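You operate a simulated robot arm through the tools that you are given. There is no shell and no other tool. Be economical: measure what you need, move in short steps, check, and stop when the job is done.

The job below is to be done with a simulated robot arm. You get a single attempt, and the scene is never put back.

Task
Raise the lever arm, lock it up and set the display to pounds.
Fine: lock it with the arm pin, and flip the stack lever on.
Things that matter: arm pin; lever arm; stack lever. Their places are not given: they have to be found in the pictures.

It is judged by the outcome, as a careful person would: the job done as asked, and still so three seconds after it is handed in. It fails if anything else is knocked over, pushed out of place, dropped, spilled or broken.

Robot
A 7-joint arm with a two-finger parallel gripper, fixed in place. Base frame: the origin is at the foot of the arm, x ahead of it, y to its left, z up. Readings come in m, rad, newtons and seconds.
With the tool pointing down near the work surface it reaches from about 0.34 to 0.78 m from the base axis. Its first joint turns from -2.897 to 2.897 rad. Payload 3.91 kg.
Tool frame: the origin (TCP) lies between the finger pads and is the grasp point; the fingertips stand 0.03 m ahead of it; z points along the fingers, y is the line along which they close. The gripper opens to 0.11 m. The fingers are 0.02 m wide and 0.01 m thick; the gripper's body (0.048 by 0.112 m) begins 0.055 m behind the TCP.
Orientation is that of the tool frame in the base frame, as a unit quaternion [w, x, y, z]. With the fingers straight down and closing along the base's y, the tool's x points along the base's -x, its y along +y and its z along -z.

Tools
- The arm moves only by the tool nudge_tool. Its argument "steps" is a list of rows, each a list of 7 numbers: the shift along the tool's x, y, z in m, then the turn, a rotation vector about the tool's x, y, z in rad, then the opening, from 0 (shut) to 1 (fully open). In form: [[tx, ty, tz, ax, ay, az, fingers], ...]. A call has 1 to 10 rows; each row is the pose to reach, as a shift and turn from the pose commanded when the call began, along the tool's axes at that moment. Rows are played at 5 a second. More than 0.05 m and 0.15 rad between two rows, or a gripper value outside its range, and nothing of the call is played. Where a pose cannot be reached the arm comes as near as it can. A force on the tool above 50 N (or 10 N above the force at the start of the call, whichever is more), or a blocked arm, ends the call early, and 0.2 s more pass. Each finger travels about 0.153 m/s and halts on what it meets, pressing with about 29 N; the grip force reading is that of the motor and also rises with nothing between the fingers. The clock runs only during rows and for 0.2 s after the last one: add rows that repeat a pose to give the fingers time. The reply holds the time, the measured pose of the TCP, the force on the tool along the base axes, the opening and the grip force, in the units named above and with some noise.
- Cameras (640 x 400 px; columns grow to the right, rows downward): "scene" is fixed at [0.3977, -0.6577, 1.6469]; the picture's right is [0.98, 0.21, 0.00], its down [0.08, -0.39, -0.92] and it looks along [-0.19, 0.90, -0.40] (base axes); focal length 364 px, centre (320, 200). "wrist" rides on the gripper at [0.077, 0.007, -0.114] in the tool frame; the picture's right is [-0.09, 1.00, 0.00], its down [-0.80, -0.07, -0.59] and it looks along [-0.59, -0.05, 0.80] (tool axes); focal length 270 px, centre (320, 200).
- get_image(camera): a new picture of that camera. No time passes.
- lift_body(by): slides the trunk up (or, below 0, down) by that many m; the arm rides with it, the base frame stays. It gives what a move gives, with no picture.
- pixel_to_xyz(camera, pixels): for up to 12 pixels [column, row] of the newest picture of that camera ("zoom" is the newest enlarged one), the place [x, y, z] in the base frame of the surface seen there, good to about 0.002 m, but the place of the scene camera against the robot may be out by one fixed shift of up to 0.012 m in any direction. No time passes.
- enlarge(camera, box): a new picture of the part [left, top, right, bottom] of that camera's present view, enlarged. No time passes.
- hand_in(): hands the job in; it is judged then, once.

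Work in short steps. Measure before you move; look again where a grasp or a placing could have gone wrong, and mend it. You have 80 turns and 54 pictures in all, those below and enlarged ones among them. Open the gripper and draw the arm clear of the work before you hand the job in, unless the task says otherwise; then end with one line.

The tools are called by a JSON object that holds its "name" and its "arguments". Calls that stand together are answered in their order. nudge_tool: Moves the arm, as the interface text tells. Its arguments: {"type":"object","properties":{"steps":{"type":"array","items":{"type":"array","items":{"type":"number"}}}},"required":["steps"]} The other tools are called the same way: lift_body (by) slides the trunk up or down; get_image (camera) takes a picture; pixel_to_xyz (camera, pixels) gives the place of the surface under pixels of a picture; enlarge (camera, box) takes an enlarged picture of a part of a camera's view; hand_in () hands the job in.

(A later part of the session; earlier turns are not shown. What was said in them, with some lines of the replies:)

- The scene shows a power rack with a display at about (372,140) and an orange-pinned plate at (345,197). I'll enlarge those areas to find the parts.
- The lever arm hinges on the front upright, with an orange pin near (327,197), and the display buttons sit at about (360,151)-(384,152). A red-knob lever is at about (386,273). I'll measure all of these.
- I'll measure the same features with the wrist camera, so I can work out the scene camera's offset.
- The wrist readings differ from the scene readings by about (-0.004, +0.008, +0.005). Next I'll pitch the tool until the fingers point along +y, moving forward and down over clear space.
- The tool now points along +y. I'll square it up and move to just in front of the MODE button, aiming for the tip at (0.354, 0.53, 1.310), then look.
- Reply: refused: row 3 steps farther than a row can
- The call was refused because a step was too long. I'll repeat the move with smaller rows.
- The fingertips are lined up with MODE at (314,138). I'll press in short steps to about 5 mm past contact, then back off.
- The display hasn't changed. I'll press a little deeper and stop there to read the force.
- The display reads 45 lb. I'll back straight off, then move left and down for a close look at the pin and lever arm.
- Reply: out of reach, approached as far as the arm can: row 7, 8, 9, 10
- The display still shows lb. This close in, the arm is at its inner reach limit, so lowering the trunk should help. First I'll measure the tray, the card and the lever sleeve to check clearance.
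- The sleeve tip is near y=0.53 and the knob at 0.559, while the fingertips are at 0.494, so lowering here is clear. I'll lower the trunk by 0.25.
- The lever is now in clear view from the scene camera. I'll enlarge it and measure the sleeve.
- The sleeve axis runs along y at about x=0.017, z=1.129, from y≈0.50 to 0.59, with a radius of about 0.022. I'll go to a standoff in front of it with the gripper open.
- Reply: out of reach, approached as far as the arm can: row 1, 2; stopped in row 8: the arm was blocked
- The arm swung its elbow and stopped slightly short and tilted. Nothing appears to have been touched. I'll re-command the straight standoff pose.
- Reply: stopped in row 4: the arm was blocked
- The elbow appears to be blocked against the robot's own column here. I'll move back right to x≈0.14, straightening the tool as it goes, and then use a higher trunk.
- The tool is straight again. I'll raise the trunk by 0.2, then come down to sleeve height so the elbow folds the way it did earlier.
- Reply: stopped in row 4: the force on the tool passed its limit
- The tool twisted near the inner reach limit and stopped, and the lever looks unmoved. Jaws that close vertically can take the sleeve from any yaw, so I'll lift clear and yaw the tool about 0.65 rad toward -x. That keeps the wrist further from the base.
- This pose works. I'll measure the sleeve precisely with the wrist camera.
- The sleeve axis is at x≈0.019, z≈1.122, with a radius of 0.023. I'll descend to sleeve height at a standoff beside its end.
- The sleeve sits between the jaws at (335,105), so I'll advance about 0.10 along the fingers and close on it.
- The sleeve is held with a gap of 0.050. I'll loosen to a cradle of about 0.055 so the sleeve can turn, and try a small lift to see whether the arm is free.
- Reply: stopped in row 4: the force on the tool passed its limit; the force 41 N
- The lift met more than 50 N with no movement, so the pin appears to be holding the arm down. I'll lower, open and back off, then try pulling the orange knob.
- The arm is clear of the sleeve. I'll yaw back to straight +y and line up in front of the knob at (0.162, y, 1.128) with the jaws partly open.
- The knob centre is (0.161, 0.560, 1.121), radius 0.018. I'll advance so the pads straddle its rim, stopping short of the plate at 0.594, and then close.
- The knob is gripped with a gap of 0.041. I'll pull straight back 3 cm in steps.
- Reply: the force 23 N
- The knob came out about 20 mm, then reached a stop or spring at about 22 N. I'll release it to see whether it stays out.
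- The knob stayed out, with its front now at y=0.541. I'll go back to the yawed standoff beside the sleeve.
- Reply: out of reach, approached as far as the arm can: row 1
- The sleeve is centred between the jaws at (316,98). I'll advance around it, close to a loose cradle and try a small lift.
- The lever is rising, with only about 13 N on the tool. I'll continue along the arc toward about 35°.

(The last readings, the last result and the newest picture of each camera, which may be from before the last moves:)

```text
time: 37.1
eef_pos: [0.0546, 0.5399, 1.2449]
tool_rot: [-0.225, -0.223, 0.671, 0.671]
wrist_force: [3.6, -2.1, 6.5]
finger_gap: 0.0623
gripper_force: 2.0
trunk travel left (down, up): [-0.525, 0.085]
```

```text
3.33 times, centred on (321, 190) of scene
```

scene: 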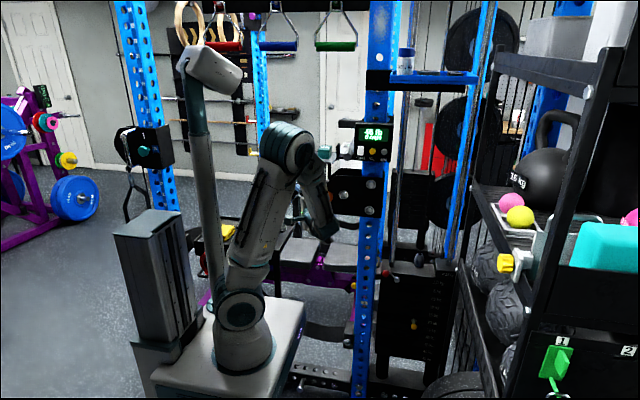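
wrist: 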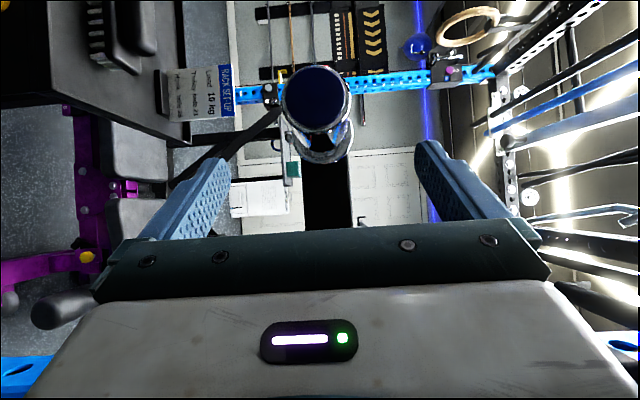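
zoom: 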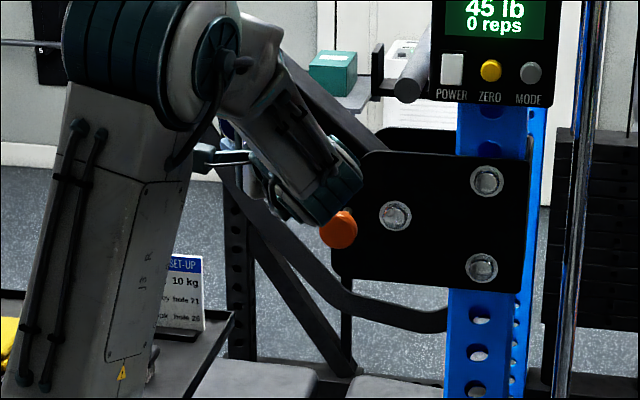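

It is moving freely, at about 35°. I'll continue toward 50° in small rows and watch the force.

{"name": "nudge_tool", "arguments": {"steps": [[-0.0042, 0.007, -0.0032, 0, 0, 0, 0.55], [-0.0084, 0.0137, -0.0064, 0, 0, 0, 0.55], [-0.013, 0.02, -0.01, 0, 0, 0, 0.55], [-0.0177, 0.0264, -0.0134, 0, 0, 0, 0.55], [-0.0228, 0.0325, -0.0173, 0, 0, 0, 0.55], [-0.0278, 0.0381, -0.0211, 0, 0, 0, 0.55], [-0.0278, 0.0381, -0.0211, 0, 0, 0, 0.55]]}}

{"name": "enlarge", "arguments": {"camera": "scene", "box": [257, 120, 417, 220]}}

```text
time: 38.4
eef_pos: [0.0808, 0.542, 1.2648]
tool_rot: [-0.227, -0.223, 0.68, 0.66]
wrist_force: [-8.3, 5.6, -34.4]
finger_gap: 0.0777
gripper_force: 17.4
trunk travel left (down, up): [-0.525, 0.085]
stopped in row 6: the force on the tool passed its limit (the readings are from after the stop); the commanded pose is now the measured one
```

```text
4.00 times, centred on (337, 170) of scene
```

zoom: 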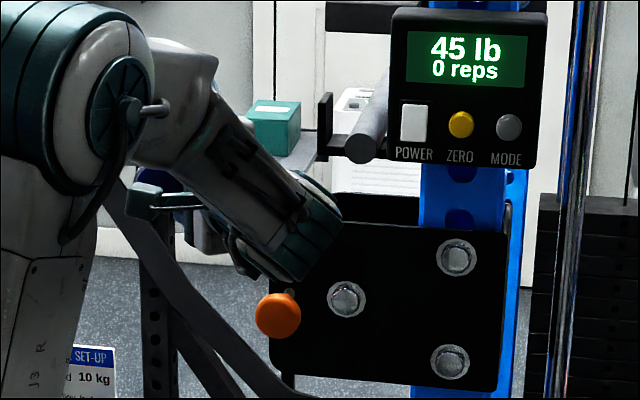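

The lever hit its upper stop at about 40°. I'll ease off by opening the jaws in place, which drops the lower finger about 16 mm, and see whether the lever stays up.

{"name": "nudge_tool", "arguments": {"steps": [[0, -0.003, 0, 0, 0, 0, 0.75], [0, -0.003, 0, 0, 0, 0, 0.9], [0, -0.003, 0, 0, 0, 0, 1], [0, -0.003, 0, 0, 0, 0, 1]]}}

{"name": "get_image", "arguments": {"camera": "wrist"}}

```text
time: 39.4
eef_pos: [0.0828, 0.5395, 1.2682]
tool_rot: [-0.226, -0.222, 0.676, 0.666]
wrist_force: [0.1, 0.1, 0.5]
finger_gap: 0.1101
gripper_force: 0.2
trunk travel left (down, up): [-0.525, 0.085]
```

```text
12 pictures are left
```

wrist: 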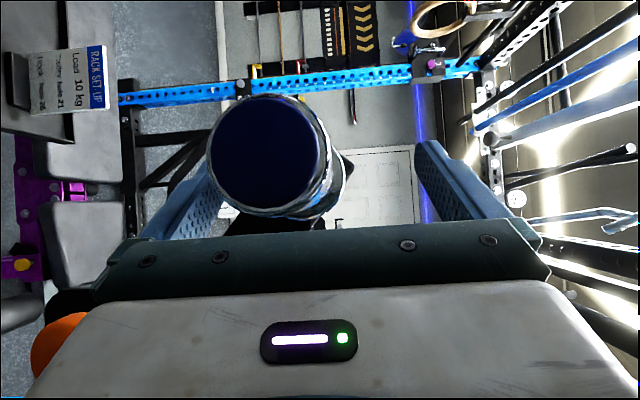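

{"name": "pixel_to_xyz", "arguments": {"camera": "wrist", "pixels": [[262, 155], [215, 155], [308, 155], [262, 110], [255, 205]]}}

```text
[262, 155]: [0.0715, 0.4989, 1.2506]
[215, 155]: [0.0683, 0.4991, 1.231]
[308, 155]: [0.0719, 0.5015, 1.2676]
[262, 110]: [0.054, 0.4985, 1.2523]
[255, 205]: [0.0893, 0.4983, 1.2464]
```

The sleeve stays up by itself at about 40°, with its bottom at 1.226 and the lower finger at 1.213. I'll back straight out.

{"name": "nudge_tool", "arguments": {"steps": [[0, 0.003, -0.03, 0, 0, 0, 1], [0, 0.003, -0.06, 0, 0, 0, 1], [0, 0.003, -0.09, 0, 0, 0, 1], [0, 0.003, -0.11, 0, 0, 0, 1], [0, 0.003, -0.11, 0, -0.1, 0, 0.7], [0, -0.03, -0.11, 0, -0.22, 0, 0.4], [0, -0.06, -0.11, 0, -0.34, 0, 0.2], [0, -0.09, -0.11, 0, -0.45, 0, 0], [0, -0.12, -0.11, 0, -0.55, 0, 0], [0, -0.145, -0.11, 0, -0.65, 0, 0]]}}

{"name": "get_image", "arguments": {"camera": "wrist"}}

```text
time: 41.5
eef_pos: [0.1548, 0.4676, 1.1276]
tool_rot: [0.001, 0.001, 0.714, 0.7]
wrist_force: [-0.6, 0.1, -0.4]
finger_gap: 0.0
gripper_force: 28.8
out of reach, approached as far as the arm can: row 9, 10
trunk travel left (down, up): [-0.525, 0.085]
```

```text
11 pictures are left
```

wrist: 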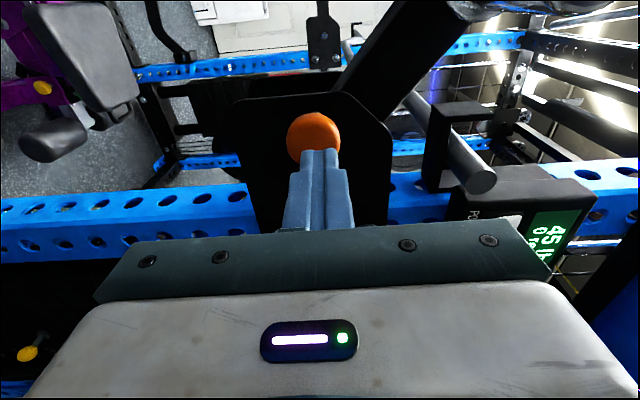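

The lever is staying up and the knob is just ahead of the fingertips at (314,137). I'll centre on it and push it in step by step, toward its original seated position (front at 0.560).

{"name": "nudge_tool", "arguments": {"steps": [[-0.006, -0.0076, 0.01, -0.02, 0, 0, 0], [-0.006, -0.0076, 0.03, -0.02, 0, 0, 0], [-0.006, -0.0076, 0.042, -0.02, 0, 0, 0], [-0.006, -0.0076, 0.05, -0.02, 0, 0, 0], [-0.006, -0.0076, 0.057, -0.02, 0, 0, 0], [-0.006, -0.0076, 0.063, -0.02, 0, 0, 0], [-0.006, -0.0076, 0.066, -0.02, 0, 0, 0], [-0.006, -0.0076, 0.066, -0.02, 0, 0, 0]]}}

```text
time: 43.4
eef_pos: [0.1594, 0.5307, 1.1184]
tool_rot: [0.002, 0.001, 0.706, 0.708]
wrist_force: [-2.0, -9.7, -2.6]
finger_gap: 0.0
gripper_force: 28.5
trunk travel left (down, up): [-0.525, 0.085]
```

The tip reached y=0.561, the knob's original seated depth. I'll back off and verify the knob and lever.

{"name": "nudge_tool", "arguments": {"steps": [[0, 0, -0.03, 0, 0, 0, 0], [0, 0, -0.06, 0, 0, 0, 0], [0, 0, -0.06, 0, 0, 0, 0]]}}

{"name": "get_image", "arguments": {"camera": "wrist"}}

{"name": "pixel_to_xyz", "arguments": {"camera": "wrist", "pixels": [[312, 125], [312, 135], [305, 130], [318, 130], [400, 50]]}}

```text
time: 44.1
eef_pos: [0.158, 0.4755, 1.121]
tool_rot: [0.001, 0.001, 0.705, 0.709]
wrist_force: [0.4, 1.0, 0.5]
finger_gap: 0.0001
gripper_force: 28.5
trunk travel left (down, up): [-0.525, 0.085]
```

```text
10 pictures are left
```

wrist: 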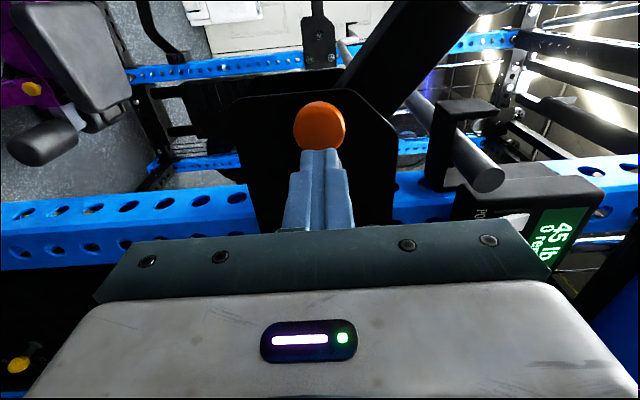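

```text
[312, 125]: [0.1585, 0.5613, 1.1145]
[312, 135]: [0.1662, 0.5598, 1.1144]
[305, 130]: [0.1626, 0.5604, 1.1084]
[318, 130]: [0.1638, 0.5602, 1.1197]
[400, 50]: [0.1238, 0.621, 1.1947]
```

The pin is seated (front at 0.560) and the lever is up. Next is the stack lever, with its red knob near (0.395, 0.55, 0.836). I'll move across and down at a safe standoff to see it close.

{"name": "nudge_tool", "arguments": {"steps": [[-0.025, -0.02, -0.01, 0, 0, 0, 0], [-0.05, -0.045, -0.02, 0, 0, 0, 0], [-0.075, -0.07, -0.03, 0, 0, 0, 0], [-0.1, -0.095, -0.04, 0, 0, 0, 0], [-0.125, -0.12, -0.04, 0, 0, 0, 0], [-0.15, -0.145, -0.04, 0, 0, 0, 0], [-0.175, -0.17, -0.04, 0, 0, 0, 0], [-0.2, -0.195, -0.04, 0, 0, 0, 0], [-0.2, -0.195, -0.04, 0, 0, 0, 0]]}}

{"name": "get_image", "arguments": {"camera": "wrist"}}

{"name": "enlarge", "arguments": {"camera": "scene", "box": [290, 160, 482, 280]}}

```text
time: 46.1
eef_pos: [0.3638, 0.4348, 0.9263]
tool_rot: [0.001, 0.001, 0.705, 0.709]
wrist_force: [-0.1, 0.4, 0.6]
finger_gap: 0.0
gripper_force: 28.9
trunk travel left (down, up): [-0.525, 0.085]
```

```text
9 pictures are left
```

wrist: 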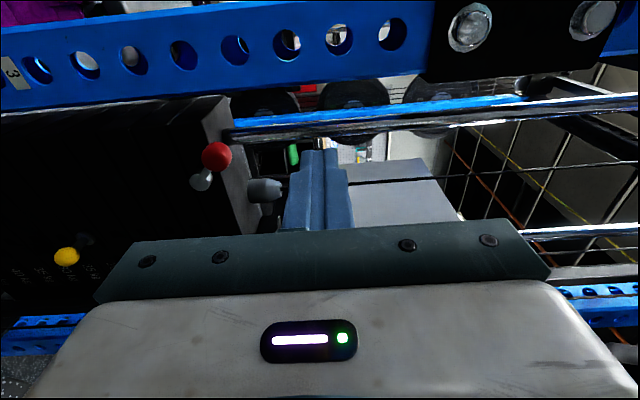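

```text
3.33 times, centred on (386, 220) of scene
```

zoom: 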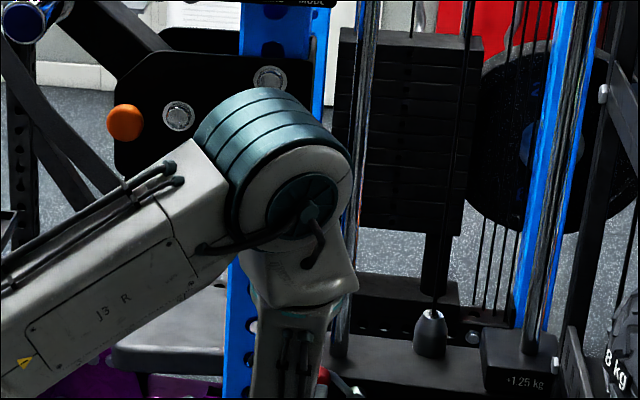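

I'll enlarge the wrist view around the red lever and measure it.

{"name": "pixel_to_xyz", "arguments": {"camera": "wrist", "pixels": [[216, 156], [208, 172], [201, 180], [228, 160], [216, 145], [170, 160], [240, 160], [190, 215], [260, 190], [67, 256], [205, 158], [300, 100]]}}

{"name": "enlarge", "arguments": {"camera": "wrist", "box": [140, 110, 268, 190]}}

```text
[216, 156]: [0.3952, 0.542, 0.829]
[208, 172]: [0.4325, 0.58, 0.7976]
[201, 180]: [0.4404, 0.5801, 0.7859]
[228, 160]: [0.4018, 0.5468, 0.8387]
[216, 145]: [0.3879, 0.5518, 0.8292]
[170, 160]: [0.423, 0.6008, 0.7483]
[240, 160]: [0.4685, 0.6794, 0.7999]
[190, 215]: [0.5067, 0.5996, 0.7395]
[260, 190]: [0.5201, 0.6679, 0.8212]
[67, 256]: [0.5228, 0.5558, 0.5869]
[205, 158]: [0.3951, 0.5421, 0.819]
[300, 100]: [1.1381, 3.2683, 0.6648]
```

```text
5.00 times, centred on (204, 150) of wrist
```

zoom: 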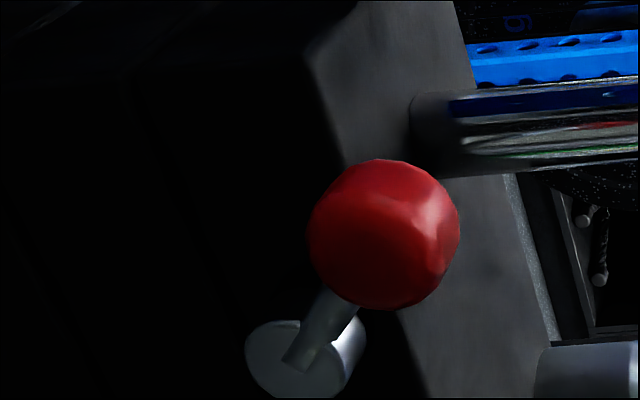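

The red knob is centred at about (0.397, 0.553, 0.829) and its hub at (0.440, 0.788). The lever leans 45° left, so flipping it means swinging it over to the right. I'll move the closed fingers to the lower-left of the knob, still standing off in y.

{"name": "nudge_tool", "arguments": {"steps": [[0, -0.03, 0.01, 0, 0, 0, 0], [0, -0.06, 0.02, 0, 0, 0, 0], [-0.005, -0.09, 0.03, 0, 0, 0, 0], [-0.0095, -0.12, 0.04, 0, 0, 0, 0], [-0.0095, -0.12, 0.045, 0, 0, 0, 0], [-0.0095, -0.12, 0.045, 0, 0, 0, 0]]}}

{"name": "get_image", "arguments": {"camera": "wrist"}}

```text
time: 47.5
eef_pos: [0.3713, 0.4776, 0.8079]
tool_rot: [0.002, 0.001, 0.705, 0.709]
wrist_force: [1.3, 0.1, -0.5]
finger_gap: 0.0
gripper_force: 29.1
trunk travel left (down, up): [-0.525, 0.085]
```

```text
6 pictures are left
```

wrist: 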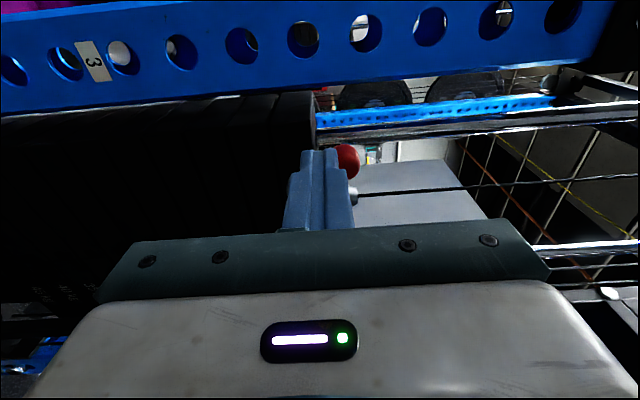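

The fingers are placed left of and below the red knob. I'll advance to its depth and sweep along an arc over the hub to push it to the right.

{"name": "nudge_tool", "arguments": {"steps": [[0, 0, 0.026, 0, 0, 0, 0], [0, 0, 0.052, 0, 0, 0, 0], [-0.0086, 0.0064, 0.052, 0, 0, 0, 0], [-0.0172, 0.021, 0.052, 0, 0, 0, 0], [-0.0293, 0.0328, 0.052, 0, 0, 0, 0], [-0.044, 0.041, 0.052, 0, 0, 0, 0], [-0.0603, 0.0452, 0.052, 0, 0, 0, 0], [-0.0772, 0.045, 0.052, 0, 0, 0, 0], [-0.0934, 0.0404, 0.052, 0, 0, 0, 0], [-0.0934, 0.0404, 0.052, 0, 0, 0, 0]]}}

{"name": "get_image", "arguments": {"camera": "wrist"}}

```text
time: 49.8
eef_pos: [0.4646, 0.5294, 0.847]
tool_rot: [0.002, 0.002, 0.705, 0.709]
wrist_force: [-0.7, -0.2, 0.2]
finger_gap: 0.0
gripper_force: 28.7
trunk travel left (down, up): [-0.525, 0.085]
```

```text
5 pictures are left
```

wrist: 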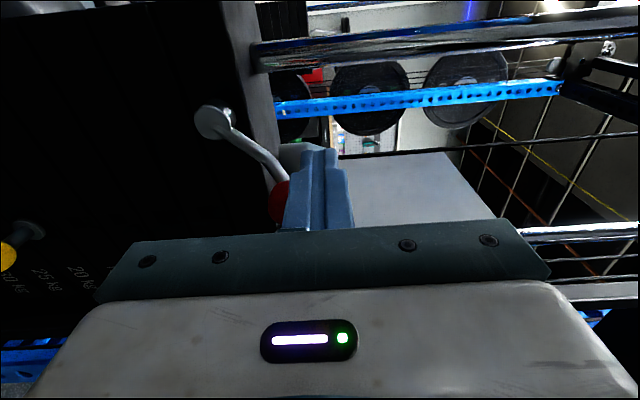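

The lever has swung over to the right. I'll nudge it slightly further to make sure it reaches its end stop, then back out along -y.

{"name": "nudge_tool", "arguments": {"steps": [[-0.004, -0.003, 0, 0, 0, 0, 0], [-0.008, -0.006, 0, 0, 0, 0, 0], [-0.008, -0.006, 0, 0, 0, 0, 0]]}}

{"name": "nudge_tool", "arguments": {"steps": [[0.006, 0.004, 0, 0, 0, 0, 0], [0.006, 0.004, -0.03, 0, 0, 0, 0], [0.006, 0.004, -0.07, 0, 0, 0, 0], [0.006, 0.03, -0.1, 0, 0, 0, 0], [0.006, 0.07, -0.1, 0, 0, 0, 0], [0.006, 0.11, -0.1, 0, 0, 0, 0.3], [0.006, 0.11, -0.1, 0, 0, 0, 0.5]]}}

{"name": "get_image", "arguments": {"camera": "wrist"}}

```text
time: 50.5
eef_pos: [0.4706, 0.5302, 0.841]
tool_rot: [0.001, 0.0, 0.705, 0.71]
wrist_force: [-7.6, -1.4, 6.7]
finger_gap: 0.0
gripper_force: 29.3
trunk travel left (down, up): [-0.525, 0.085]
```

```text
time: 52.1
eef_pos: [0.4642, 0.4231, 0.9477]
tool_rot: [0.002, 0.002, 0.705, 0.709]
wrist_force: [0.2, -0.3, 0.8]
finger_gap: 0.0547
gripper_force: 0.0
trunk travel left (down, up): [-0.525, 0.085]
```

```text
4 pictures are left
```

wrist: 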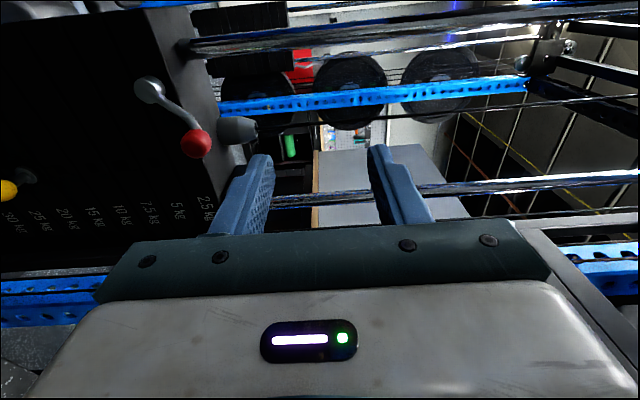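

The lever stays flipped to the right, and it met its stop at about 10 N. I'll take a final scene check of everything.

{"name": "enlarge", "arguments": {"camera": "scene", "box": [225, 110, 465, 260]}}

{"name": "get_image", "arguments": {"camera": "scene"}}

```text
2.67 times, centred on (345, 185) of scene
```

zoom: 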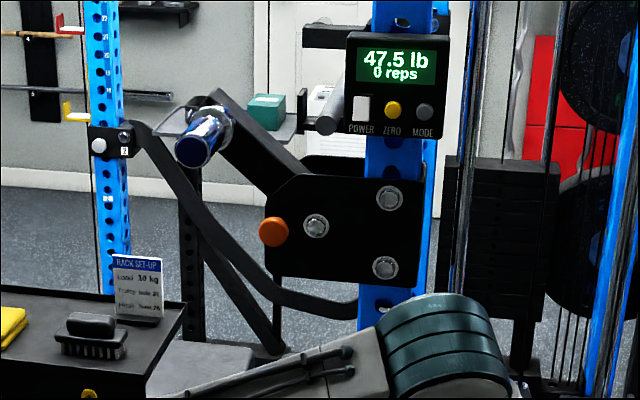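

```text
2 pictures are left
```

scene: 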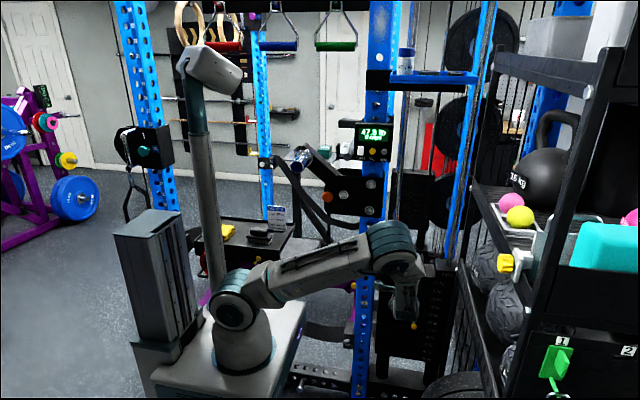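

The display reads 47.5 lb, so the stack lever registered as on. The arm is locked up and the pin is seated. I'll draw back a little further before handing in.

{"name": "nudge_tool", "arguments": {"steps": [[0, 0.01, -0.02, 0, 0, 0, 0.7], [0, 0.02, -0.04, 0, 0, 0, 1], [0, 0.02, -0.04, 0, 0, 0, 1]]}}

```text
time: 53.0
eef_pos: [0.4674, 0.3852, 0.967]
tool_rot: [0.001, 0.001, 0.705, 0.709]
wrist_force: [-0.1, -0.8, 0.2]
finger_gap: 0.11
gripper_force: 0.0
trunk travel left (down, up): [-0.525, 0.085]
```

The gripper is open and the arm is clear of the work, so I'm handing in.

{"name": "hand_in", "arguments": {}}

```text
The job is handed in.
```

The lever arm is raised to its upper stop (about 40°) and locked with the arm pin, the display is in pounds, and the stack lever is flipped to the right, after which the display rose from 45 lb to 47.5 lb.
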